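You operate a simulated robot arm through the tools that you are given. There is no shell and no other tool.

You run a simulated robot arm. Do the job below in one go: nothing can be reset, and whatever is moved stays where it is left.

## Task
Vent the cream gauge plate and swap in the round yellow plug.
Fine: needle at 0 before the collar is freed; wind the large dark grey knob right out; round blue plug on the bench; lock the collar, shut the blue knob. Leave the rest. Set down upright: round blue plug.

Only the result counts: the job must be done as asked and must still hold three seconds after the hand-in. Knocking over, shifting, dropping, spilling or breaking anything else fails it.

## Robot
A 7-joint arm with a two-finger gripper, fixed in place. Base frame: the origin is at the foot of the arm, x ahead of it, y to its left, z up. Lengths are in mm, angles in rad, forces in N, time in s.
It reaches about 930 mm from its shoulder. Its first joint turns from -2.496 to 2.496 rad. Payload 1.08 kg.
Tool frame: the origin (TCP) lies between the finger pads and is the grasp point; the fingertips stand 16 mm ahead of it; z points along the fingers, y is the line along which they close. The gripper opens to 88 mm; its body begins 58 mm behind the TCP.
Orientation is that of the tool frame in the base frame, as a unit quaternion [x, y, z, w]. With the fingers straight down and closing along the base's y, the tool's x points along the base's -x, its y along +y and its z along -z.

## Interface
- The arm moves only by the tool jog_arm. Its argument "series" is a list of rows, each a list of 2 entries, a list of its own where there are three numbers: the shift along the base's x, y, z in units of 20 mm (1.0 is 20 mm), then the turn, a rotation vector about the base's x, y, z in units of 4 degrees (1.0 is 4 degrees). In form: [[[x, y, z], [wx, wy, wz]], ...]. A call has 1 to 20 rows; each row shifts and turns the commanded pose from where the row before left it. "fingers" is the finger opening in mm, from 0 to 88, set as the call begins (left out, the last holds). A call with a number of a shift or a turn outside -1 to 1 is refused whole. A row lasts 0.2 s, in which the tool goes at most 50 mm and 0.15 rad; a call with a longer step from one row to the next is refused whole, and so is a gripper value outside its range. Where a pose cannot be reached the arm comes as near as it can. A force on the tool above 90 N (or 10 N above the force at the start of the call, whichever is more), or a blocked arm, ends the call early, and 0.2 s more pass. Each finger travels about 186.7 mm/s and halts on what it meets, pressing with about 20 N; the grip force reading is that of the motor and also rises with nothing between the fingers. The clock runs only during rows and for 0.2 s after the last one: add rows that do not move to give the fingers time. The reply holds the time, the measured pose of the TCP, the force on the tool along the base axes, the opening and the grip force, in the units named above and with some noise, with the torque about the TCP (base axes, N m) and any sound that the robot's microphone picked up.
- Cameras (640 x 400 px; columns grow to the right, rows downward): "scene" is fixed at [50.5, 500, 627.5]; the picture's right is [-0.73, -0.69, 0.00], its down [-0.35, 0.37, -0.86] and it looks along [0.59, -0.63, -0.51] (base axes); focal length 214 px, centre (320, 200). "wrist" rides on the gripper at [82, -8, -92] in the tool frame; the picture's right is [0.10, 0.99, 0.00], its down [-0.70, 0.07, -0.71] and it looks along [-0.71, 0.07, 0.70] (tool axes); focal length 256 px, centre (320, 200). There is no depth. A picture from a camera that has moved, and an enlarged one, comes with that camera's place and axes in the base frame and with its lens.
- camera(camera): a new picture of that camera. No time passes.
- close_up(camera, box): a new picture of the part [left, top, right, bottom] of that camera's present view, enlarged. No time passes.
- job_done(): hands the job in; it is judged then, once.

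Nothing tells you positions but the pictures and the camera data. Unless the task says otherwise, let go and move clear before handing in.

The tools are called after "Request:" as name(argument=value, ...) on one line, values as JSON. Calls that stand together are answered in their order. jog_arm: Moves the arm, as the interface text tells. Its arguments: {"type":"object","properties":{"series":{"type":"array"},"fingers":{"type":"number"}},"required":["series"]} The other tools are called the same way: camera (camera) takes a picture; close_up (camera, box) takes an enlarged picture of a part of a camera's view; job_done () hands the job in.

At the start:

```text
time: 0.0
position: [455.7, 162.8, 360.5]
tool_rot: [0.0, 1.0, 0.0, 0.001]
contact_force: [-0.5, -0.8, -0.6]
ft_torque: [-0.01, -0.01, -0.01]
grip_width: 88.2
gripper_force: 0.0
```

scene: 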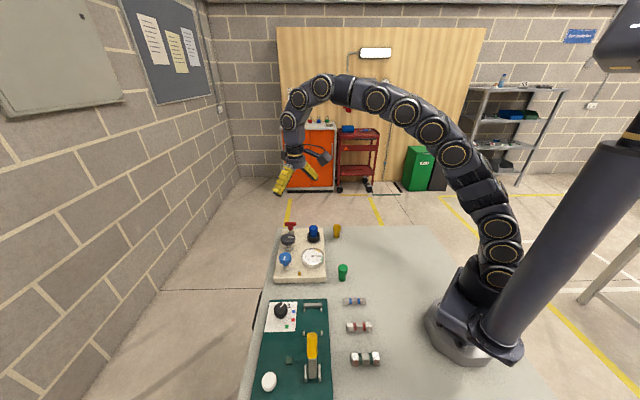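
wrist: 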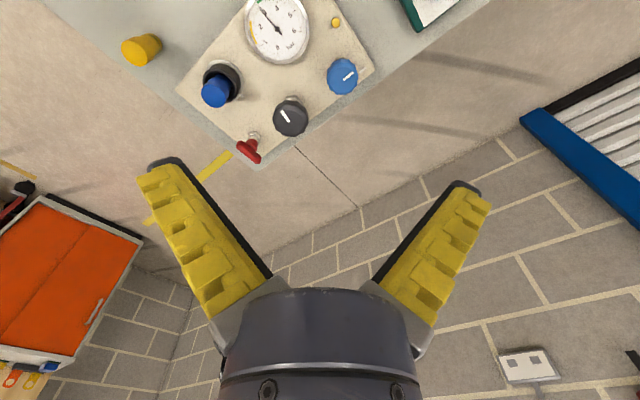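

I see a cream gauge plate with a gauge, a blue knob, a dark grey knob, a red handle, and a blue plug in a dark collar; a yellow plug and a green plug stand on the bench. I'll look more closely before moving.

Request:
close_up(camera="scene", box=[250, 210, 370, 290])

Request:
close_up(camera="wrist", box=[100, 0, 400, 188])

Request:
close_up(camera="scene", box=[240, 280, 400, 400])

```text
5.00 times, centred on (310, 250) of scene
camera zoom: at [50.5, 500.0, 627.5], right [-0.73, -0.69, 0.0], down [-0.35, 0.37, -0.86], along [0.59, -0.63, -0.51], focal length 1072 px, centre (370, -50)
```

zoom: 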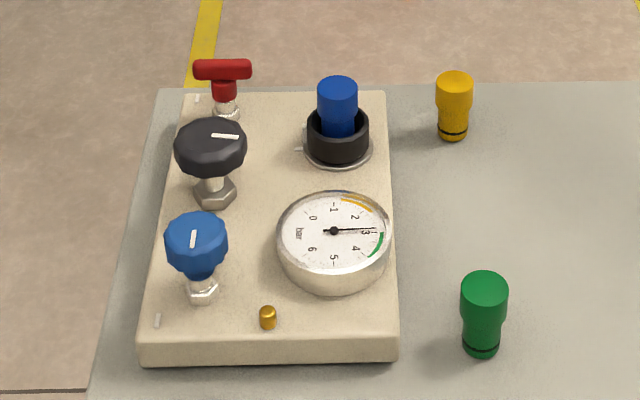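

```text
2.13 times, centred on (250, 94) of wrist
camera zoom: at [373.2, 154.9, 451.6], right [-0.1, 0.99, 0.0], down [0.7, 0.07, 0.71], along [0.71, 0.07, -0.7], focal length 545 px, centre (469, 426)
```

zoom: 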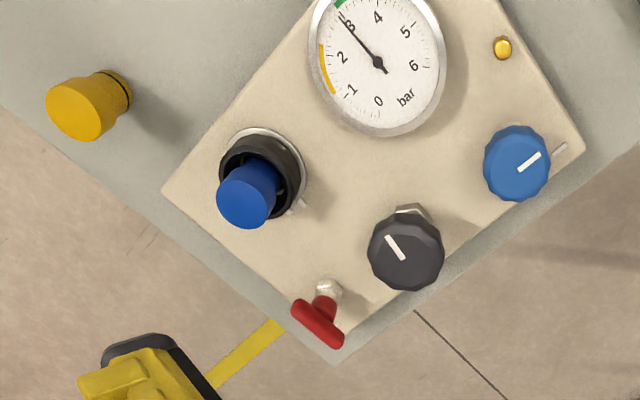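

```text
3.33 times, centred on (320, 340) of scene
camera zoom: at [50.5, 500.0, 627.5], right [-0.73, -0.69, 0.0], down [-0.35, 0.37, -0.86], along [0.59, -0.63, -0.51], focal length 715 px, centre (320, -267)
```

zoom: 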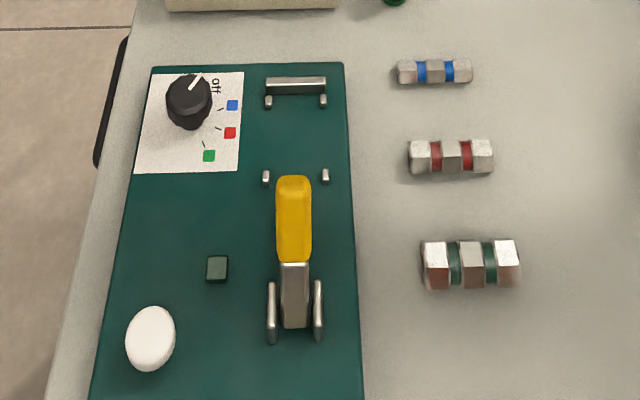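

The plate is about 270x180 mm, turned 45° in front of the arm. I'll zoom in on each part to see the marks on the collar and knobs.

Request:
close_up(camera="scene", box=[300, 220, 332, 244])

Request:
close_up(camera="scene", box=[272, 218, 312, 276])

Request:
close_up(camera="wrist", box=[180, 50, 260, 110])

Request:
close_up(camera="wrist", box=[230, 50, 390, 170])

Request:
close_up(camera="wrist", box=[230, 0, 330, 70])

```text
16.00 times, centred on (316, 232) of scene
camera zoom: at [50.5, 500.0, 627.5], right [-0.73, -0.69, 0.0], down [-0.35, 0.37, -0.86], along [0.59, -0.63, -0.51], focal length 3432 px, centre (384, -312)
```

zoom: 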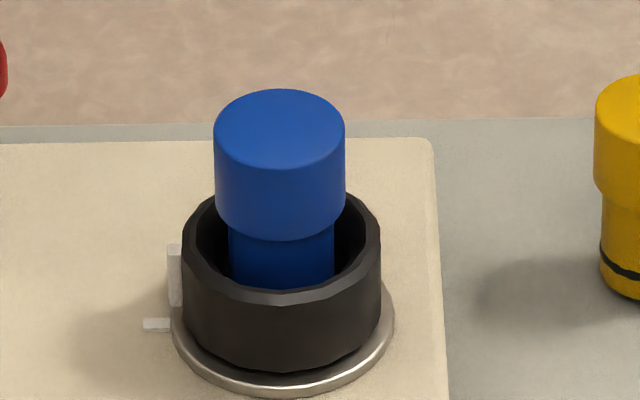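

```text
6.90 times, centred on (292, 247) of scene
camera zoom: at [50.5, 500.0, 627.5], right [-0.73, -0.69, 0.0], down [-0.35, 0.37, -0.86], along [0.59, -0.63, -0.51], focal length 1479 px, centre (513, -124)
```

zoom: 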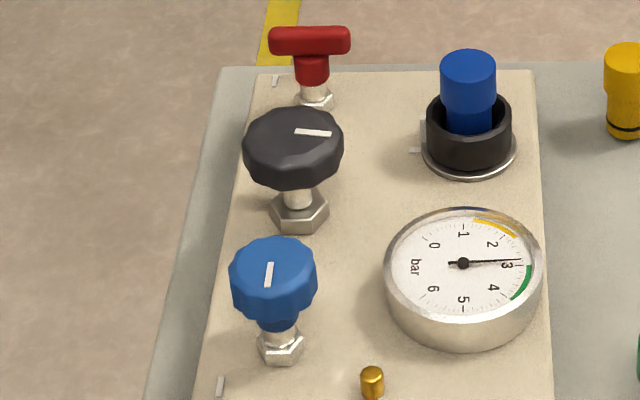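

```text
6.67 times, centred on (220, 80) of wrist
camera zoom: at [373.2, 154.9, 451.6], right [-0.1, 0.99, 0.0], down [0.7, 0.07, 0.71], along [0.71, 0.07, -0.7], focal length 1707 px, centre (987, 1000)
```

zoom: 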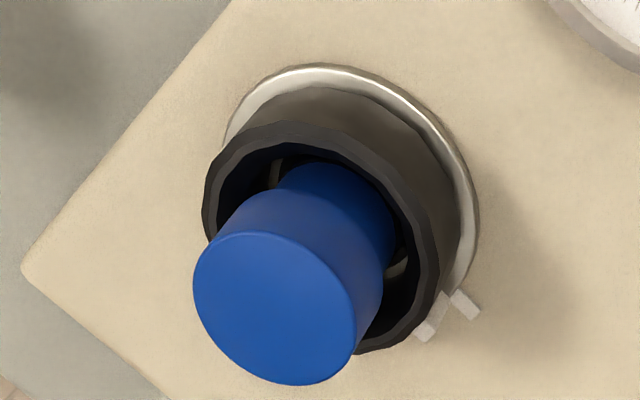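

```text
3.33 times, centred on (310, 110) of wrist
camera zoom: at [373.2, 154.9, 451.6], right [-0.1, 0.99, 0.0], down [0.7, 0.07, 0.71], along [0.71, 0.07, -0.7], focal length 853 px, centre (353, 500)
```

zoom: 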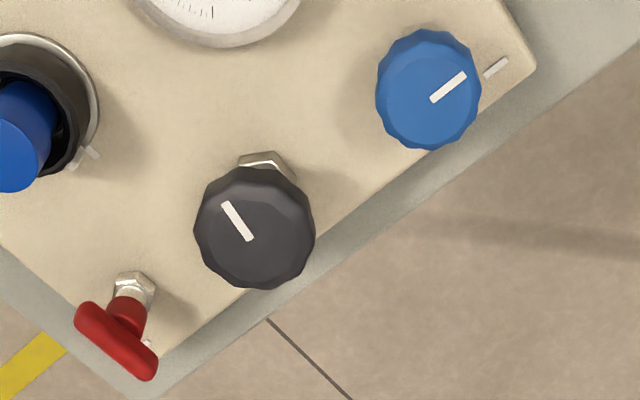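

```text
5.71 times, centred on (280, 35) of wrist
camera zoom: at [373.2, 154.9, 451.6], right [-0.1, 0.99, 0.0], down [0.7, 0.07, 0.71], along [0.71, 0.07, -0.7], focal length 1463 px, centre (549, 1143)
```

zoom: 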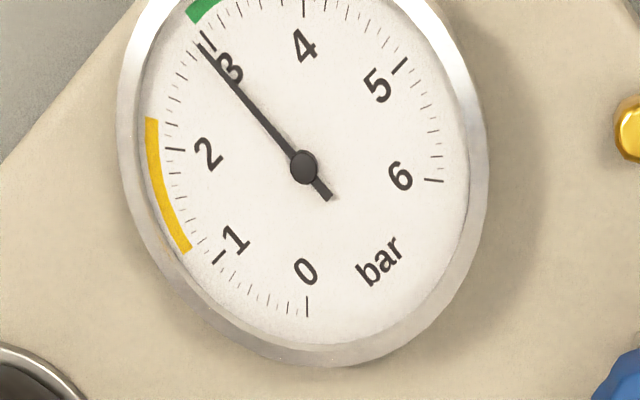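

The collar's white mark lines up with a fixed tick, so I take it as locked, and the blue knob also points at its tick. The gauge reads about 2.9 bar. I'll check the gripper's shape, the plugs and the bench next.

Request:
close_up(camera="scene", box=[260, 130, 340, 200])

Request:
close_up(camera="scene", box=[325, 218, 357, 288])

Request:
close_up(camera="wrist", box=[100, 120, 500, 400])

```text
5.71 times, centred on (300, 165) of scene
camera zoom: at [50.5, 500.0, 627.5], right [-0.73, -0.69, 0.0], down [-0.35, 0.37, -0.86], along [0.59, -0.63, -0.51], focal length 1226 px, centre (434, 400)
```

zoom: 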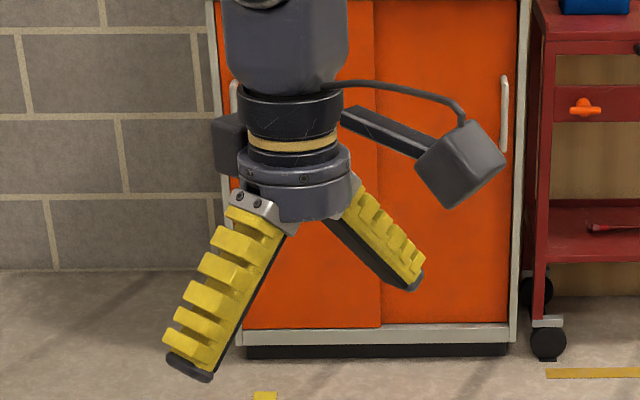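

```text
5.71 times, centred on (341, 253) of scene
camera zoom: at [50.5, 500.0, 627.5], right [-0.73, -0.69, 0.0], down [-0.35, 0.37, -0.86], along [0.59, -0.63, -0.51], focal length 1226 px, centre (200, -103)
```

zoom: 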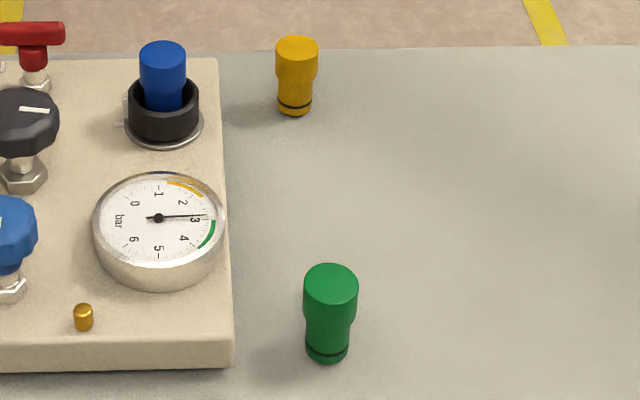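

```text
1.43 times, centred on (300, 260) of wrist
camera zoom: at [373.2, 154.9, 451.6], right [-0.1, 0.99, 0.0], down [0.7, 0.07, 0.71], along [0.71, 0.07, -0.7], focal length 366 px, centre (349, 114)
```

zoom: 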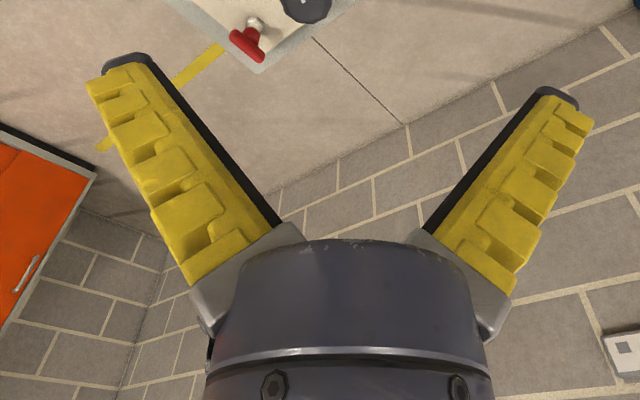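

The gripper has pivoting fingers that splay when open. I'll tilt and shift the hand so the wrist camera looks more steeply down on the plate and I can measure positions.

Request:
jog_arm(series=[[[0.2, -0.69, -0.25], [0, 1, 0]], [[0.2, -0.69, -0.25], [0, 1, 0]], [[0.2, -0.69, -0.25], [0, 1, 0]], [[0.2, -0.69, -0.25], [0, 1, 0]], [[0.2, -0.69, -0.25], [0, 1, 0]], [[0.2, -0.69, -0.25], [0, 1, 0]], [[0, 0, 0], [0, 0, 0]]])

Request:
camera(camera="wrist")

```text
time: 1.6
position: [443.0, 91.1, 297.8]
tool_rot: [0.0, 0.988, -0.001, -0.157]
contact_force: [-0.2, 0.1, -0.4]
ft_torque: [0.01, 0.0, -0.02]
grip_width: 88.0
gripper_force: 0.1
out of reach, approached as far as the arm can: row 3, 4, 5, 6
```

```text
taken
camera wrist: at [393.5, 83.2, 410.0], right [-0.1, 0.99, 0.03], down [0.89, 0.07, 0.46], along [0.45, 0.07, -0.89], focal length 256 px, centre (320, 200)
```

wrist: 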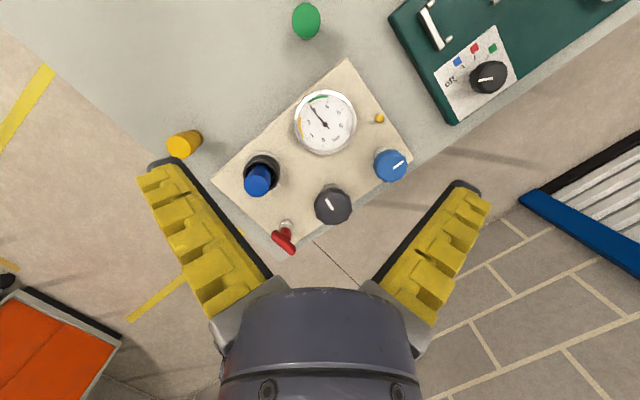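

The arm stopped at a limit with an 18° tilt, but the view is good. I'll measure from close-ups of it.

Request:
close_up(camera="wrist", box=[200, 80, 430, 256])

Request:
close_up(camera="wrist", box=[150, 120, 290, 210])

Request:
close_up(camera="wrist", box=[290, 130, 420, 240])

Request:
camera(camera="scene")

```text
2.27 times, centred on (315, 168) of wrist
camera zoom: at [393.5, 83.2, 410.0], right [-0.1, 0.99, 0.03], down [0.89, 0.07, 0.46], along [0.45, 0.07, -0.89], focal length 582 px, centre (331, 273)
```

zoom: 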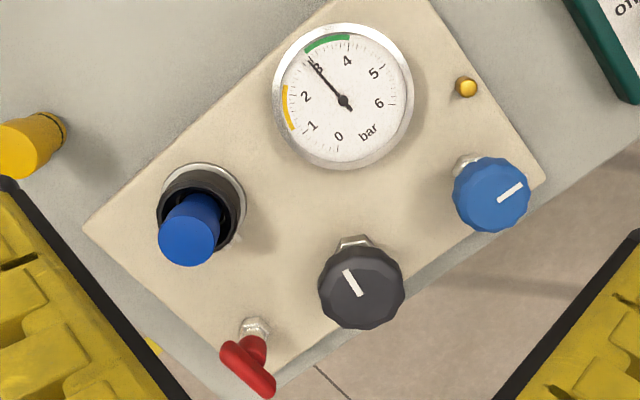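

```text
4.44 times, centred on (220, 165) of wrist
camera zoom: at [393.5, 83.2, 410.0], right [-0.1, 0.99, 0.03], down [0.89, 0.07, 0.46], along [0.45, 0.07, -0.89], focal length 1138 px, centre (764, 356)
```

zoom: 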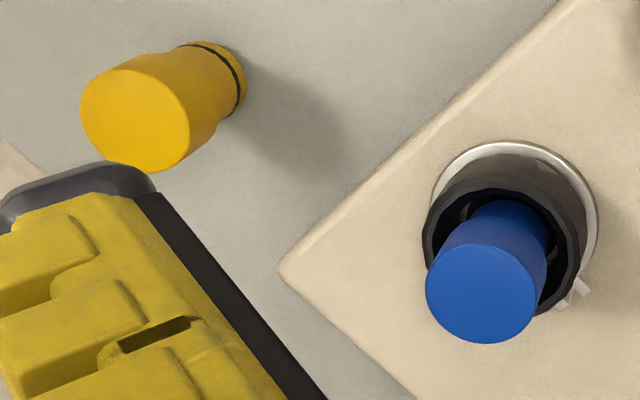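

```text
3.64 times, centred on (355, 185) of wrist
camera zoom: at [393.5, 83.2, 410.0], right [-0.1, 0.99, 0.03], down [0.89, 0.07, 0.46], along [0.45, 0.07, -0.89], focal length 931 px, centre (193, 254)
```

zoom: 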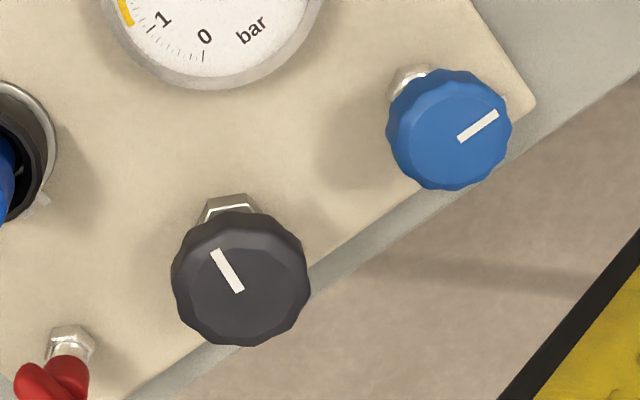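

```text
taken
```

scene: 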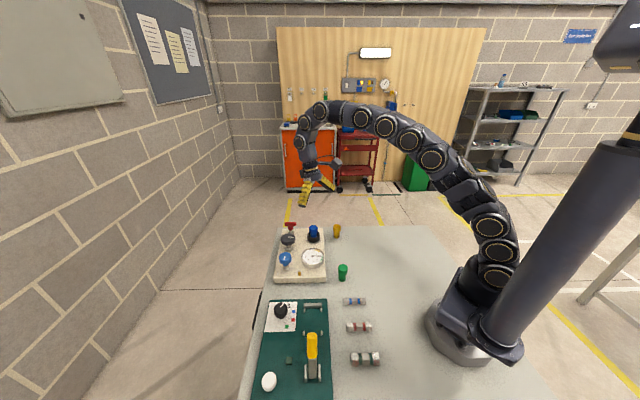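

Triangulated positions: grey knob about (571,128) with top at z≈90, blue knob about (502,198) with top ≈88, blue plug about (540,21) with top ≈93, and yellow plug about (508,-92) with top ≈53. Next I'll hover above the grey knob with the hand upright and look again.

Request:
jog_arm(series=[[[0.8, 0.23, -0.61], [0, -0.565, 0]], [[0.8, 0.23, -0.61], [0, -0.565, 0]], [[0.8, 0.23, -0.61], [0, -0.565, 0]], [[0.8, 0.23, -0.61], [0, -0.565, 0]], [[0.8, 0.23, -0.61], [0, -0.565, 0]], [[0.8, 0.23, -0.61], [0, -0.565, 0]], [[0.8, 0.23, -0.61], [0, -0.565, 0]], [[0.8, 0.23, -0.61], [0, -0.565, 0]], [[0, 0, 0], [0, 0, 0]]])

Request:
camera(camera="wrist")

Request:
close_up(camera="scene", box=[250, 150, 370, 290])

```text
time: 3.6
position: [571.6, 128.6, 199.8]
tool_rot: [0.0, 1.0, 0.0, 0.0]
contact_force: [-0.4, 0.1, -0.2]
ft_torque: [0.0, 0.01, -0.02]
grip_width: 87.9
gripper_force: 0.1
```

```text
taken
camera wrist: at [489.8, 120.5, 291.1], right [-0.1, 0.99, 0.0], down [0.7, 0.07, 0.71], along [0.71, 0.07, -0.7], focal length 256 px, centre (320, 200)
```

wrist: 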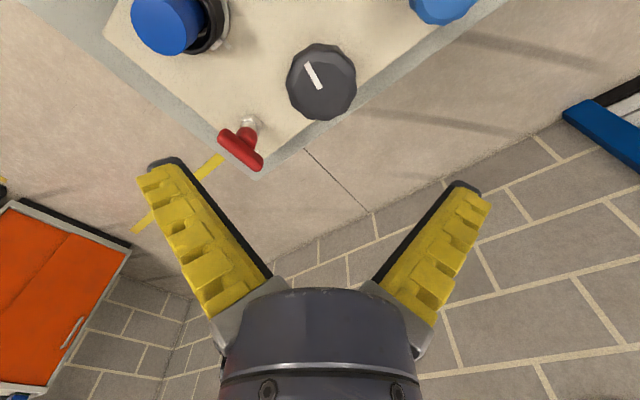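

```text
2.86 times, centred on (310, 220) of scene
camera zoom: at [50.5, 500.0, 627.5], right [-0.73, -0.69, 0.0], down [-0.35, 0.37, -0.86], along [0.59, -0.63, -0.51], focal length 613 px, centre (349, 143)
```

zoom: 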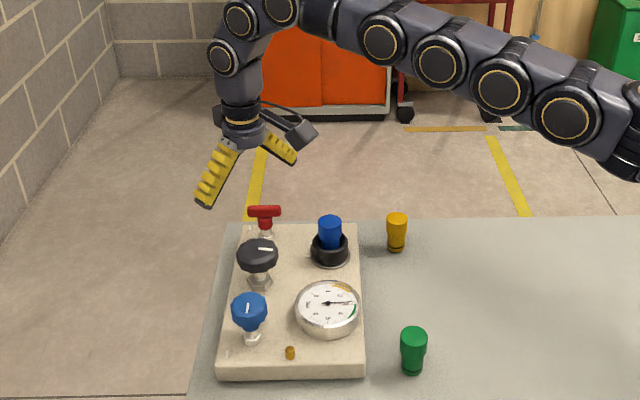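

Request:
close_up(camera="wrist", box=[270, 30, 370, 130])

Request:
close_up(camera="scene", box=[274, 222, 306, 258])

Request:
close_up(camera="wrist", box=[110, 0, 310, 130])

```text
4.00 times, centred on (320, 80) of wrist
camera zoom: at [489.8, 120.5, 291.1], right [-0.1, 0.99, 0.0], down [0.7, 0.07, 0.71], along [0.71, 0.07, -0.7], focal length 1024 px, centre (320, 680)
```

zoom: 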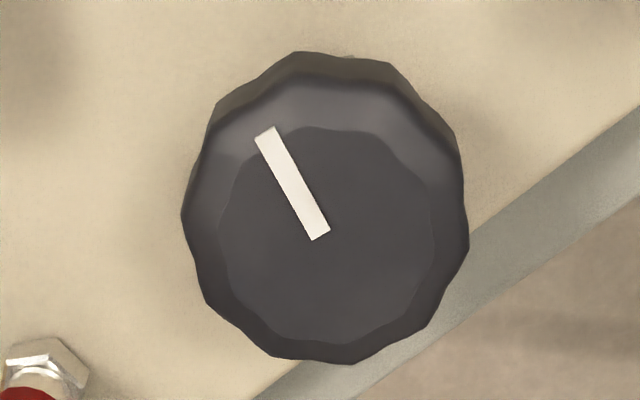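

```text
11.11 times, centred on (290, 240) of scene
camera zoom: at [50.5, 500.0, 627.5], right [-0.73, -0.69, 0.0], down [-0.35, 0.37, -0.86], along [0.59, -0.63, -0.51], focal length 2383 px, centre (653, -244)
```

zoom: 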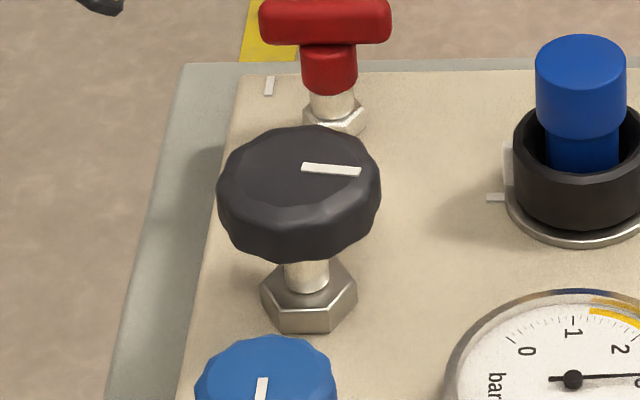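

```text
3.08 times, centred on (210, 65) of wrist
camera zoom: at [489.8, 120.5, 291.1], right [-0.1, 0.99, 0.0], down [0.7, 0.07, 0.71], along [0.71, 0.07, -0.7], focal length 788 px, centre (658, 615)
```

zoom: 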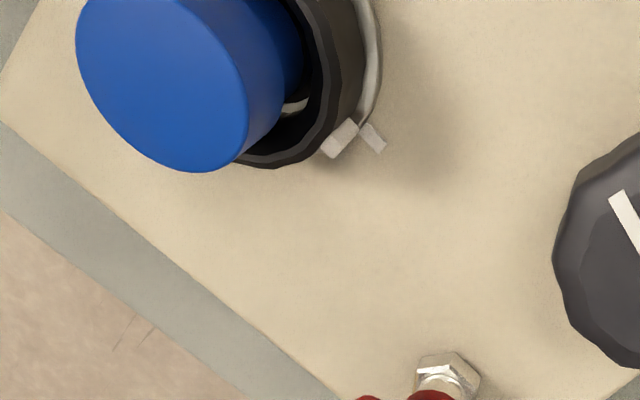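

The knob is 56 mm across and centred near (570.5,130.5). I'll pre-turn the hand clockwise to see how much wrist range I have before gripping and winding counter-clockwise.

Request:
jog_arm(series=[[[-0.05, 0.1, 0], [0, 0, -1]], [[0, 0, 0], [0, 0, -1]], [[0, 0, 0], [0, 0, -1]], [[0, 0, 0], [0, 0, -1]], [[0, 0, 0], [0, 0, -1]], [[0, 0, 0], [0, 0, -1]], [[0, 0, 0], [0, 0, -1]], [[0, 0, 0], [0, 0, -1]], [[0, 0, 0], [0, 0, -1]], [[0, 0, 0], [0, 0, -1]], [[0, 0, 0], [0, 0, -1]], [[0, 0, 0], [0, 0, -1]], [[0, 0, 0], [0, 0, -1]], [[0, 0, 0], [0, 0, -1]], [[0, 0, 0], [0, 0, -1]], [[0, 0, 0], [0, 0, -1]], [[0, 0, 0], [0, 0, -1]], [[0, 0, 0], [0, 0, -1]], [[0, 0, 0], [0, 0, -1]], [[0, 0, 0], [0, 0, -1]]])

Request:
camera(camera="wrist")

```text
time: 7.8
position: [570.7, 129.6, 200.5]
tool_rot: [0.644, 0.765, 0.0, 0.0]
contact_force: [0.5, 0.4, 0.1]
ft_torque: [-0.02, 0.03, 0.02]
grip_width: 88.1
gripper_force: 0.1
```

```text
taken
camera wrist: at [547.9, 210.1, 292.0], right [0.96, 0.27, 0.0], down [0.19, -0.68, 0.71], along [0.19, -0.68, -0.7], focal length 256 px, centre (320, 200)
```

wrist: 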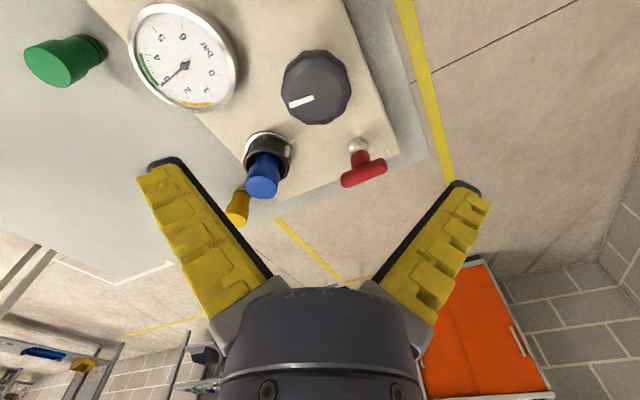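

Request:
close_up(camera="wrist", box=[266, 36, 366, 136])

Request:
close_up(camera="wrist", box=[200, 110, 400, 235])

Request:
jog_arm(series=[[[0, 0, 0], [0, 0, -1]], [[0, 0, 0], [0, 0, -1]], [[0, 0, 0], [0, 0, -1]], [[0, 0, 0], [0, 0, -1]], [[0, 0, 0], [0, 0, -1]], [[0, 0, 0], [0, 0, -1]], [[0, 0, 0], [0, 0, -1]], [[0, 0, 0], [0, 0, -1]], [[0, 0, 0], [0, 0, -1]], [[0, 0, 0], [0, 0, -1]], [[0, 0, 0], [0, 0, -1]], [[0, 0, 0], [0, 0, -1]], [[0, 0, 0], [0, 0, -1]], [[0, 0, 0], [0, 0, -1]], [[0, 0, 0], [0, 0, -1]]])

```text
4.00 times, centred on (316, 86) of wrist
camera zoom: at [547.9, 210.1, 292.0], right [0.96, 0.27, 0.0], down [0.19, -0.68, 0.71], along [0.19, -0.68, -0.7], focal length 1024 px, centre (336, 656)
```

zoom: 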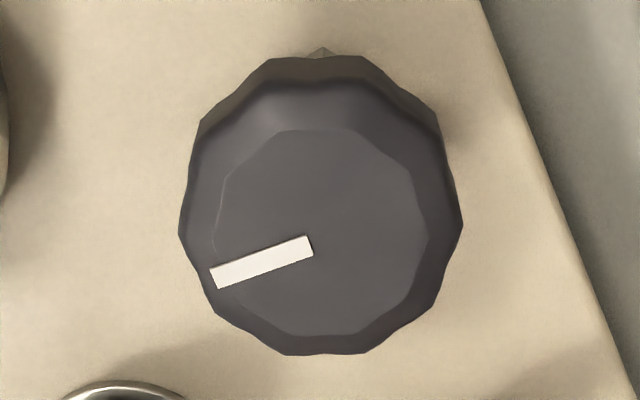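

```text
3.20 times, centred on (300, 172) of wrist
camera zoom: at [547.9, 210.1, 292.0], right [0.96, 0.27, 0.0], down [0.19, -0.68, 0.71], along [0.19, -0.68, -0.7], focal length 819 px, centre (384, 288)
```

zoom: 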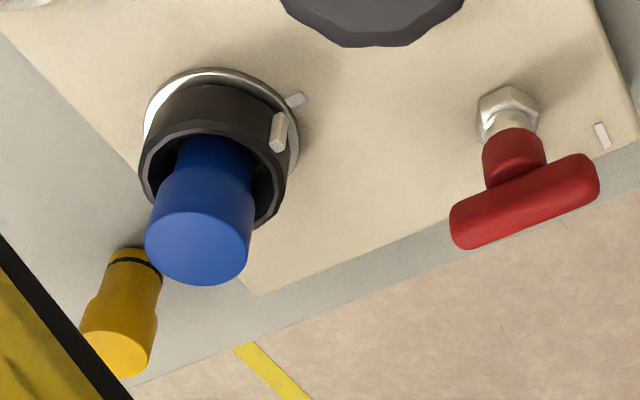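

```text
time: 11.0
position: [571.0, 130.8, 201.9]
tool_rot: [0.94, 0.342, 0.001, 0.0]
contact_force: [-0.8, 0.3, 0.7]
ft_torque: [-0.02, 0.0, -0.02]
grip_width: 87.9
gripper_force: 0.1
```

The wrist turns freely to -140°. Combining the two wrist views puts the knob axis at (567.6,130.3) with its top at z≈97. I'll lower over it with the fingers at 70 mm.

Request:
jog_arm(series=[[[-0.16, 0, 0], [0, 0, 0]], [[0, 0, -0.8], [0, 0, 0]], [[0, 0, -0.8], [0, 0, 0]], [[0, 0, -0.8], [0, 0, 0]], [[0, 0, -0.8], [0, 0, 0]], [[0, 0, -0.8], [0, 0, 0]], [[0, 0, -0.8], [0, 0, 0]], [[0, 0, 0], [0, 0, 0]]], fingers=70)

Request:
camera(camera="wrist")

Request:
close_up(camera="scene", box=[260, 190, 340, 270])

```text
time: 12.8
position: [568.0, 131.2, 105.3]
tool_rot: [0.94, 0.342, 0.0, 0.0]
contact_force: [1.3, 0.8, 0.6]
ft_torque: [0.02, -0.01, 0.04]
grip_width: 72.8
gripper_force: 2.3
```

```text
taken
camera wrist: at [624.4, 190.0, 196.0], right [0.72, -0.7, 0.0], down [-0.49, -0.51, 0.71], along [-0.49, -0.51, -0.7], focal length 256 px, centre (320, 200)
```

wrist: 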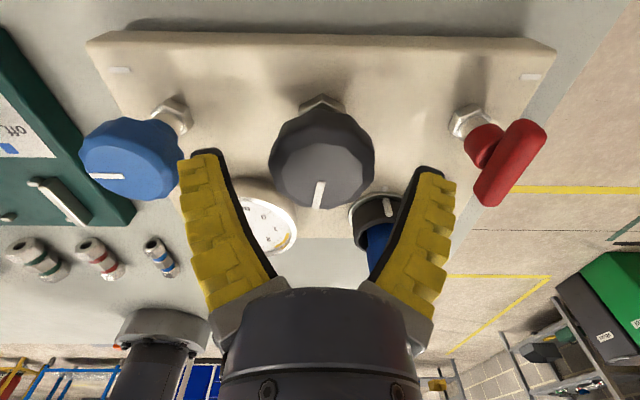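

```text
5.00 times, centred on (300, 230) of scene
camera zoom: at [50.5, 500.0, 627.5], right [-0.73, -0.69, 0.0], down [-0.35, 0.37, -0.86], along [0.59, -0.63, -0.51], focal length 1072 px, centre (420, 50)
```

zoom: 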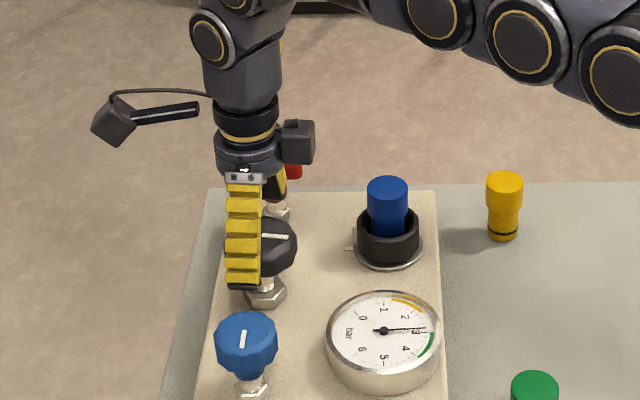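

The knob is centred between the fingers. I'll go down 21 mm more and close on it.

Request:
jog_arm(series=[[[0, -0.04, -0.53], [0, 0, 0]], [[0, 0, -0.53], [0, 0, 0]], [[0, 0, 0], [0, 0, 0]]])

Request:
jog_arm(series=[[[0, 0, 0], [0, 0, 0]], [[0, 0, 0], [0, 0, 0]], [[0, 0, 0], [0, 0, 0]]], fingers=46)

Request:
camera(camera="wrist")

Request:
close_up(camera="scene", box=[260, 190, 340, 270])

```text
time: 13.6
position: [566.9, 130.4, 83.6]
tool_rot: [0.939, 0.343, -0.001, 0.0]
contact_force: [-0.1, 0.4, 0.4]
ft_torque: [-0.02, -0.01, 0.0]
grip_width: 73.1
gripper_force: 2.0
```

```text
time: 14.4
position: [567.1, 129.1, 82.8]
tool_rot: [0.94, 0.342, -0.001, 0.0]
contact_force: [1.5, -1.3, 0.2]
ft_torque: [0.02, 0.05, 0.0]
grip_width: 51.1
gripper_force: 3.6
```

```text
taken
camera wrist: at [624.4, 189.3, 174.5], right [0.72, -0.7, 0.0], down [-0.49, -0.51, 0.71], along [-0.49, -0.51, -0.7], focal length 256 px, centre (320, 200)
```

wrist: 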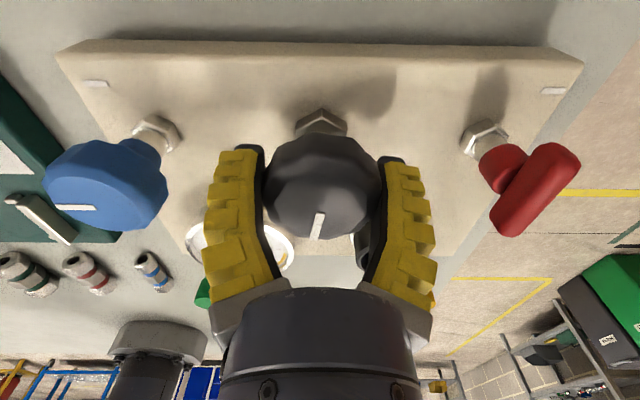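

```text
5.00 times, centred on (300, 230) of scene
camera zoom: at [50.5, 500.0, 627.5], right [-0.73, -0.69, 0.0], down [-0.35, 0.37, -0.86], along [0.59, -0.63, -0.51], focal length 1072 px, centre (420, 50)
```

zoom: 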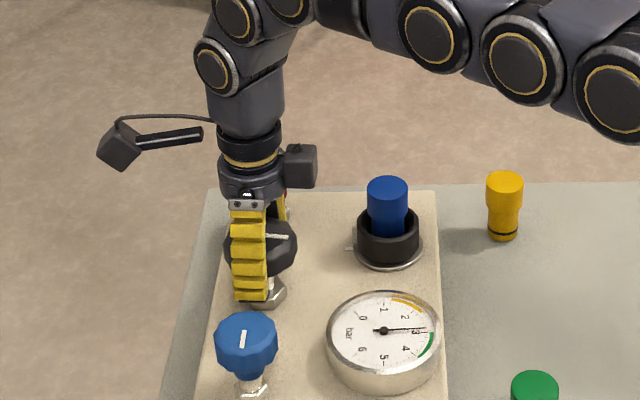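

Request:
jog_arm(series=[[[0, 0, 0], [0, 0, 0]], [[0, 0, 0], [0, 0, 0]], [[0, 0, 0], [0, 0, 0]]], fingers=20)

Request:
camera(camera="wrist")

```text
time: 15.2
position: [569.4, 129.0, 84.5]
tool_rot: [0.94, 0.342, 0.0, 0.002]
contact_force: [3.9, -3.9, 1.2]
ft_torque: [0.1, -0.1, -0.02]
grip_width: 49.1
gripper_force: 21.6
```

```text
taken
camera wrist: at [624.7, 188.8, 174.8], right [0.72, -0.7, 0.0], down [-0.49, -0.51, 0.71], along [-0.49, -0.51, -0.7], focal length 256 px, centre (320, 200)
```

wrist: 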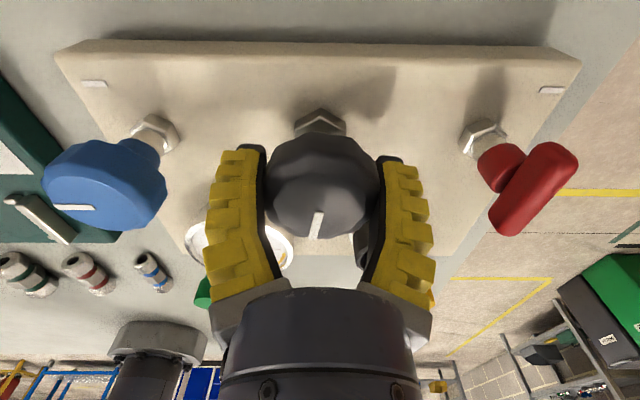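

Gripped at 49 mm with about 21 N. I'll turn counter-clockwise 40° as a test, watching the torque and the gauge.

Request:
jog_arm(series=[[[0.05, -0.05, 0], [0, 0, 0.5]], [[0, 0, 0], [0, 0, 1]], [[0, 0, 0], [0, 0, 1]], [[0, 0, 0], [0, 0, 1]], [[0, 0, 0], [0, 0, 1]], [[0, 0, 0], [0, 0, 1]], [[0, 0, 0], [0, 0, 1]], [[0, 0, 0], [0, 0, 1]], [[0, 0, 0], [0, 0, 1]], [[0, 0, 0], [0, 0, 1]]])

Request:
camera(camera="wrist")

Request:
close_up(camera="scene", box=[260, 190, 340, 270])

```text
time: 17.4
position: [568.6, 129.7, 84.3]
tool_rot: [0.776, 0.63, -0.001, 0.0]
contact_force: [-8.0, 2.1, 4.6]
ft_torque: [-0.27, 0.22, -0.09]
grip_width: 49.3
gripper_force: 21.9
```

```text
taken
camera wrist: at [576.3, 211.5, 174.7], right [0.99, -0.1, 0.0], down [-0.07, -0.7, 0.71], along [-0.07, -0.71, -0.7], focal length 256 px, centre (320, 200)
```

wrist: 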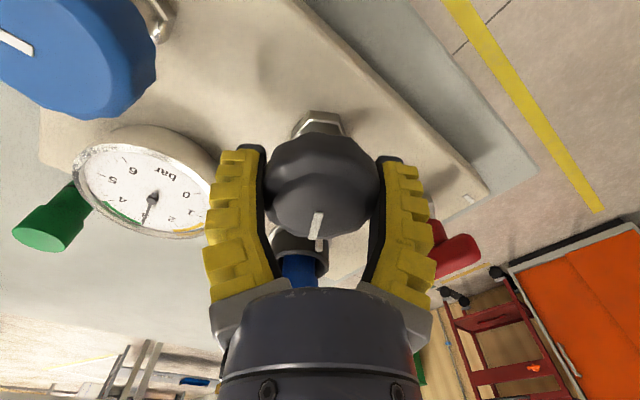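

```text
5.00 times, centred on (300, 230) of scene
camera zoom: at [50.5, 500.0, 627.5], right [-0.73, -0.69, 0.0], down [-0.35, 0.37, -0.86], along [0.59, -0.63, -0.51], focal length 1072 px, centre (420, 50)
```

zoom: 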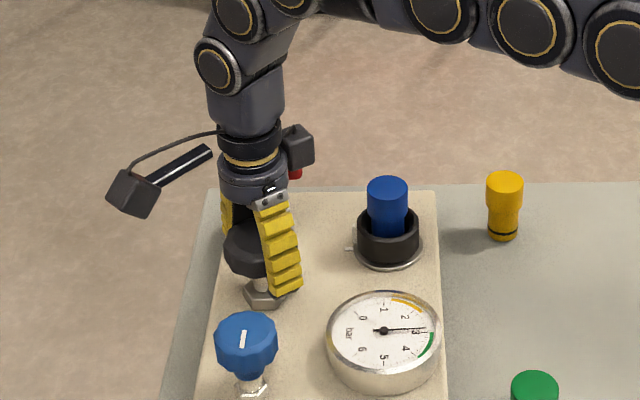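

The knob turns with the hand. I'll keep winding counter-clockwise.

Request:
jog_arm(series=[[[0, 0, 0], [0, 0, 1]], [[0, 0, 0], [0, 0, 1]], [[0, 0, 0], [0, 0, 1]], [[0, 0, 0], [0, 0, 1]], [[0, 0, 0], [0, 0, 1]], [[0, 0, 0], [0, 0, 1]], [[0, 0, 0], [0, 0, 1]], [[0, 0, 0], [0, 0, 1]], [[0, 0, 0], [0, 0, 1]], [[0, 0, 0], [0, 0, 1]], [[0, 0, 0], [0, 0, 1]], [[0, 0, 0], [0, 0, 1]], [[0, 0, 0], [0, 0, 1]], [[0, 0, 0], [0, 0, 1]], [[0, 0, 0], [0, 0, 1]]])

Request:
camera(camera="wrist")

Request:
close_up(camera="scene", box=[260, 190, 340, 270])

```text
time: 20.6
position: [568.5, 128.6, 83.5]
tool_rot: [0.357, 0.934, 0.0, 0.001]
contact_force: [-5.7, 6.0, 4.5]
ft_torque: [0.03, 0.08, -0.11]
grip_width: 49.2
gripper_force: 22.6
```

```text
taken
camera wrist: at [501.1, 178.0, 174.7], right [0.59, 0.81, 0.0], down [0.57, -0.41, 0.71], along [0.57, -0.42, -0.7], focal length 256 px, centre (320, 200)
```

wrist: 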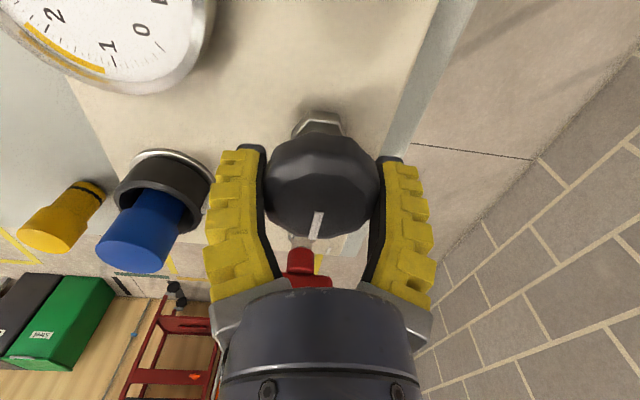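

```text
5.00 times, centred on (300, 230) of scene
camera zoom: at [50.5, 500.0, 627.5], right [-0.73, -0.69, 0.0], down [-0.35, 0.37, -0.86], along [0.59, -0.63, -0.51], focal length 1072 px, centre (420, 50)
```

zoom: 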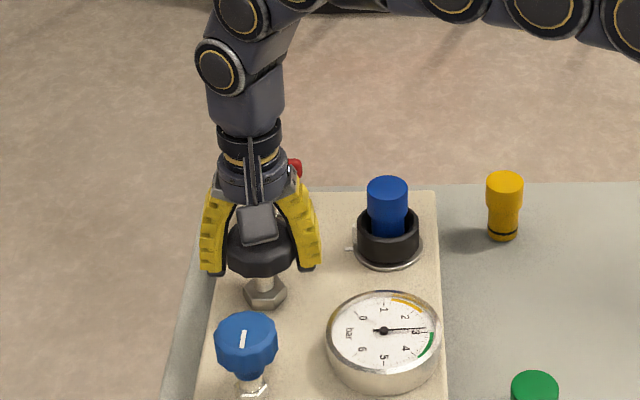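

Request:
jog_arm(series=[[[0, 0, 0], [0, 0, 1]], [[0, 0, 0], [0, 0, 1]], [[0, 0, 0], [0, 0, 1]], [[0, 0, 0], [0, 0, 1]], [[0, 0, 0], [0, 0, 1]], [[0, 0, 0], [0, 0, 1]], [[0, 0, 0], [0, 0, 1]], [[0, 0, 0], [0, 0, 1]], [[0, 0, 0], [0, 0, 1]], [[0, 0, 0], [0, 0, 1]], [[0, 0, 0], [0, 0, 1]], [[0, 0, 0], [0, 0, 1]], [[0, 0, 0], [0, 0, 1]], [[0, 0, 0], [0, 0, 1]], [[0, 0, 0], [0, 0, 1]], [[0, 0, 0], [0, 0, 1]], [[0, 0, 0], [0, 0, 1]], [[0, 0, 0], [0, 0, 1]], [[0, 0, 0], [0, 0, 1]], [[0, 0, 0], [0, 0, 1]]])

Request:
camera(camera="wrist")

Request:
close_up(camera="scene", box=[260, 190, 340, 270])

```text
time: 24.8
position: [568.2, 129.3, 83.9]
tool_rot: [-0.327, 0.945, 0.001, 0.001]
contact_force: [-5.3, 12.4, 6.9]
ft_torque: [-0.02, -0.07, -0.04]
grip_width: 49.6
gripper_force: 22.1
```

```text
taken
camera wrist: at [508.5, 72.3, 174.7], right [-0.7, 0.72, 0.0], down [0.51, 0.49, 0.71], along [0.51, 0.49, -0.7], focal length 256 px, centre (320, 200)
```

wrist: 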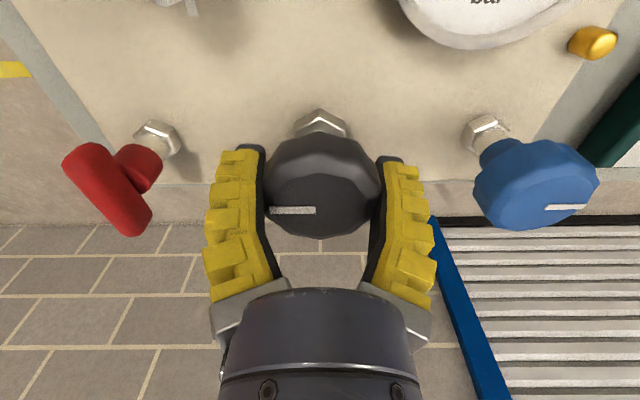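

```text
5.00 times, centred on (300, 230) of scene
camera zoom: at [50.5, 500.0, 627.5], right [-0.73, -0.69, 0.0], down [-0.35, 0.37, -0.86], along [0.59, -0.63, -0.51], focal length 1072 px, centre (420, 50)
```

zoom: 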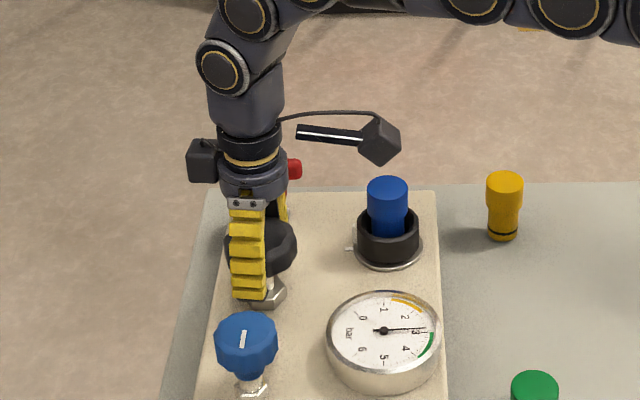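

The pointer has shifted about 85° relative to the hand, so the knob seems to have hit a stop and the fingers slipped. I'll check the gauge and the knob closely.

Request:
close_up(camera="scene", box=[298, 245, 328, 270])

Request:
close_up(camera="wrist", box=[240, 90, 400, 260])

Request:
close_up(camera="scene", box=[274, 215, 306, 258])

```text
16.00 times, centred on (313, 258) of scene
camera zoom: at [50.5, 500.0, 627.5], right [-0.73, -0.69, 0.0], down [-0.35, 0.37, -0.86], along [0.59, -0.63, -0.51], focal length 3432 px, centre (432, -720)
```

zoom: 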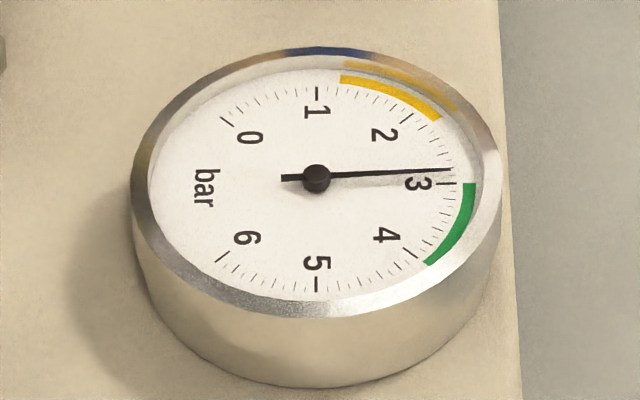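

```text
2.35 times, centred on (320, 175) of wrist
camera zoom: at [508.5, 72.3, 174.7], right [-0.7, 0.72, 0.0], down [0.51, 0.49, 0.71], along [0.51, 0.49, -0.7], focal length 602 px, centre (320, 259)
```

zoom: 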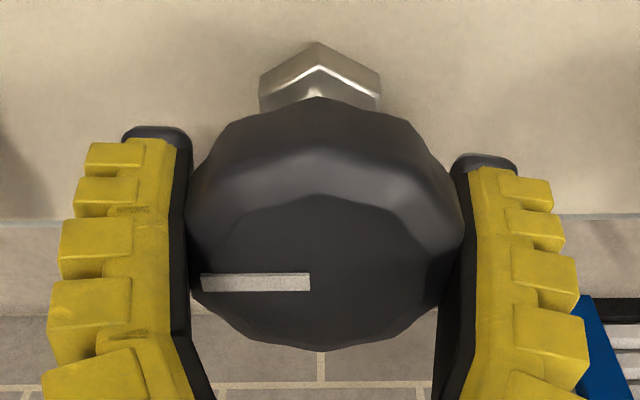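

```text
9.30 times, centred on (290, 236) of scene
camera zoom: at [50.5, 500.0, 627.5], right [-0.73, -0.69, 0.0], down [-0.35, 0.37, -0.86], along [0.59, -0.63, -0.51], focal length 1995 px, centre (599, -140)
```

zoom: 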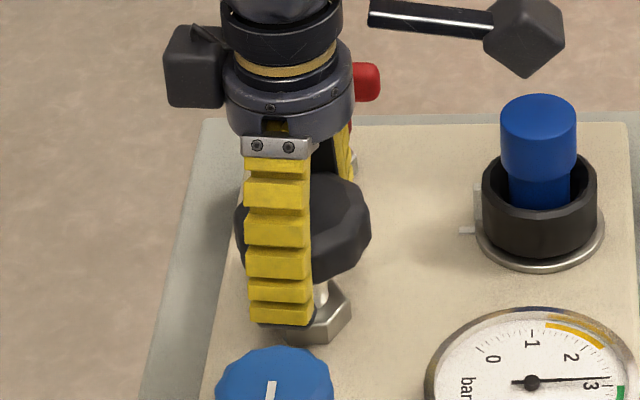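

The knob stopped after about 110° counter-clockwise, with its pointer now square to the plate, so I take it as wound right out. The needle still shows the trapped 2.9 bar. I'll release, back off upward, and check.

Request:
jog_arm(series=[[[0, 0, 0], [0, 0, 0]], [[0, 0, 0], [0, 0, 0]], [[0, 0, 0.5], [0, 0, 0]], [[0, 0, 1], [0, 0, 0]], [[0, 0, 1], [0, 0, 0]], [[0, 0, 1], [0, 0, 0]], [[0, 0, 1], [0, 0, 0]], [[0, 0, 0.5], [0, 0, 0]]], fingers=72)

Request:
camera(camera="wrist")

Request:
close_up(camera="scene", box=[265, 210, 335, 275])

```text
time: 26.6
position: [567.7, 130.1, 184.0]
tool_rot: [-0.326, 0.945, 0.0, 0.001]
contact_force: [0.0, 0.9, 0.4]
ft_torque: [0.02, 0.06, 0.0]
grip_width: 74.6
gripper_force: 1.7
```

```text
taken
camera wrist: at [508.7, 72.8, 274.9], right [-0.69, 0.72, 0.0], down [0.51, 0.49, 0.71], along [0.51, 0.49, -0.7], focal length 256 px, centre (320, 200)
```

wrist: 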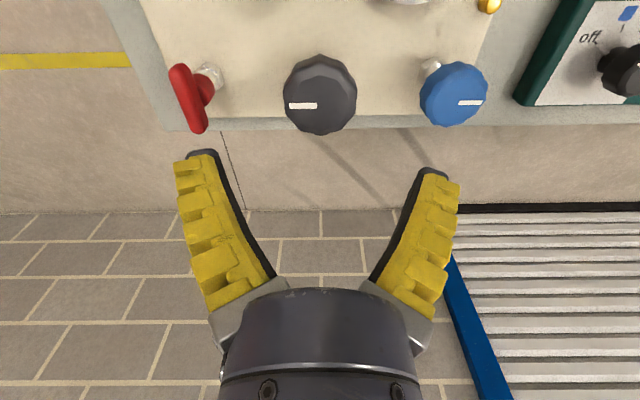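

```text
6.15 times, centred on (300, 242) of scene
camera zoom: at [50.5, 500.0, 627.5], right [-0.73, -0.69, 0.0], down [-0.35, 0.37, -0.86], along [0.59, -0.63, -0.51], focal length 1320 px, centre (443, -62)
```

zoom: 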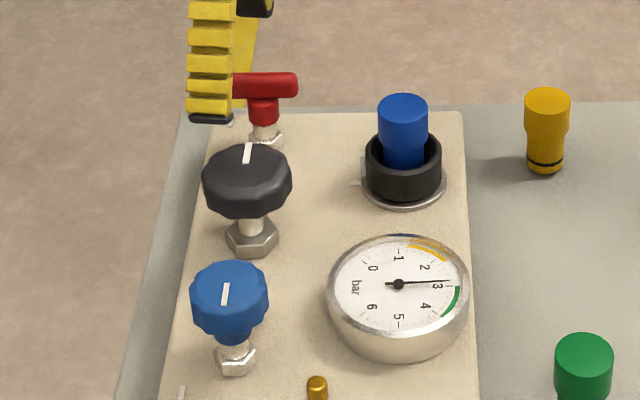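

The grey pointer now lies exactly parallel to the plate's long edge. To be sure this is a true stop and not just a slip, I'll regrip at this angle and try a further small turn.

Request:
jog_arm(series=[[[0, 0, -1], [0, 0, 0]], [[0, 0, -1], [0, 0, 0]], [[0, 0, -1], [0, 0, 0]], [[0, 0, -1], [0, 0, 0]], [[0, 0, -1], [0, 0, 0]], [[0, 0, 0], [0, 0, 0]]], fingers=72)

Request:
jog_arm(series=[[[0, 0, 0], [0, 0, 0]], [[0, 0, 0], [0, 0, 0]], [[0, 0, 0], [0, 0, 0]], [[0, 0, 0], [0, 0, 0]]], fingers=15)

Request:
jog_arm(series=[[[0, 0, 0], [0, 0, 1]], [[0, 0, 0], [0, 0, 1]], [[0, 0, 0], [0, 0, 1]], [[0, 0, 0], [0, 0, 1]], [[0, 0, 0], [0, 0, 1]]])

Request:
camera(camera="wrist")

```text
time: 28.0
position: [568.1, 128.9, 82.1]
tool_rot: [-0.325, 0.946, 0.0, 0.001]
contact_force: [0.0, 0.5, -0.7]
ft_torque: [0.0, -0.02, -0.01]
grip_width: 74.9
gripper_force: 1.9
```

```text
time: 29.0
position: [568.0, 129.6, 83.1]
tool_rot: [-0.326, 0.945, 0.001, 0.001]
contact_force: [0.7, 2.2, -1.6]
ft_torque: [-0.03, 0.0, 0.05]
grip_width: 49.7
gripper_force: 22.0
```

```text
time: 30.2
position: [567.9, 129.8, 83.4]
tool_rot: [-0.486, 0.874, 0.001, 0.001]
contact_force: [-2.6, 5.6, 4.5]
ft_torque: [-0.12, -0.01, -0.06]
grip_width: 49.6
gripper_force: 22.4
```

```text
taken
camera wrist: at [531.8, 55.8, 174.2], right [-0.9, 0.44, 0.0], down [0.31, 0.63, 0.71], along [0.31, 0.64, -0.7], focal length 256 px, centre (320, 200)
```

wrist: 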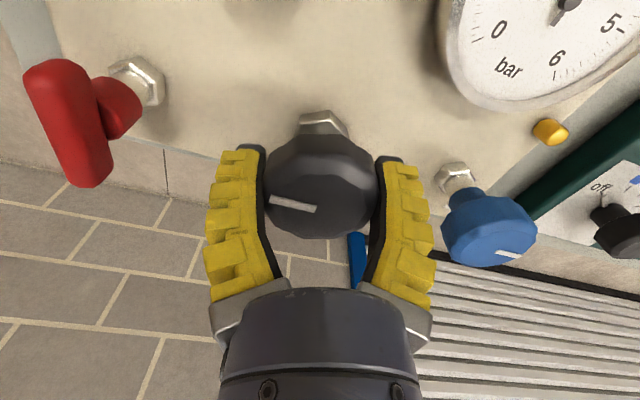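

The pointer stayed fixed while the hand slipped another 20°, so the grey knob is fully out against its stop. Next I'll release, rise, and move over the blue knob while turning the wrist back clockwise.

Request:
jog_arm(series=[[[0, 0, 0], [0, 0, 0]], [[0, 0, 0], [0, 0, 0]], [[0, 0, 0.5], [0, 0, 0]], [[0, 0, 1], [0, 0, 0]], [[0, 0, 1], [0, 0, 0]], [[0, 0, 1], [0, 0, 0]], [[0, 0, 1], [0, 0, 0]], [[0, 0, 1], [0, 0, 0]], [[-0.33, 0.34, 0], [0, 0, -1]], [[-0.33, 0.34, 0], [0, 0, -1]], [[-0.33, 0.34, 0], [0, 0, -1]], [[-0.33, 0.34, 0], [0, 0, -1]], [[-0.33, 0.34, 0], [0, 0, -1]], [[-0.33, 0.34, 0], [0, 0, -1]], [[-0.33, 0.34, 0], [0, 0, -1]], [[-0.33, 0.34, 0], [0, 0, -1]], [[-0.33, 0.34, 0], [0, 0, -1]], [[-0.33, 0.34, 0], [0, 0, -1]], [[0, 0, 0], [0, 0, -1]], [[0, 0, 0], [0, 0, -1]]], fingers=72)

Request:
camera(camera="wrist")

Request:
close_up(camera="scene", box=[265, 210, 335, 275])

```text
time: 34.4
position: [502.9, 196.2, 194.8]
tool_rot: [-0.086, 0.996, 0.001, 0.0]
contact_force: [-0.4, -0.4, -0.2]
ft_torque: [0.02, 0.01, -0.03]
grip_width: 74.9
gripper_force: 1.9
```

```text
taken
camera wrist: at [422.5, 174.4, 284.9], right [-0.27, 0.96, 0.0], down [0.68, 0.19, 0.71], along [0.68, 0.19, -0.7], focal length 256 px, centre (320, 200)
```

wrist: 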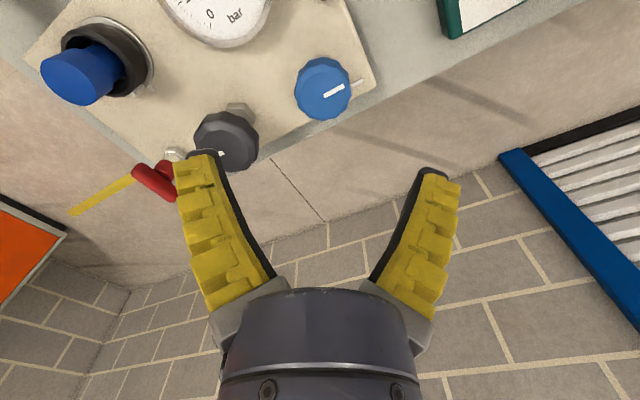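

```text
6.15 times, centred on (300, 242) of scene
camera zoom: at [50.5, 500.0, 627.5], right [-0.73, -0.69, 0.0], down [-0.35, 0.37, -0.86], along [0.59, -0.63, -0.51], focal length 1320 px, centre (443, -62)
```

zoom: 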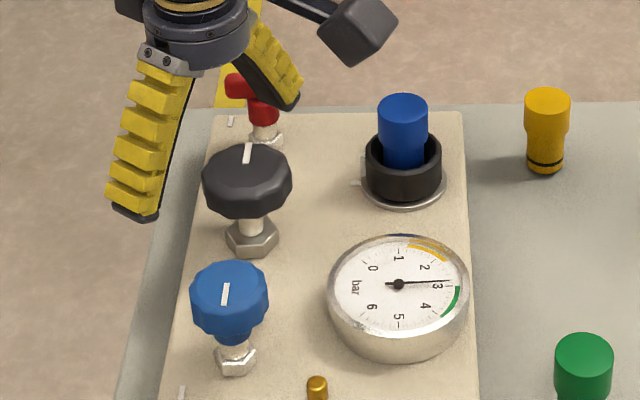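

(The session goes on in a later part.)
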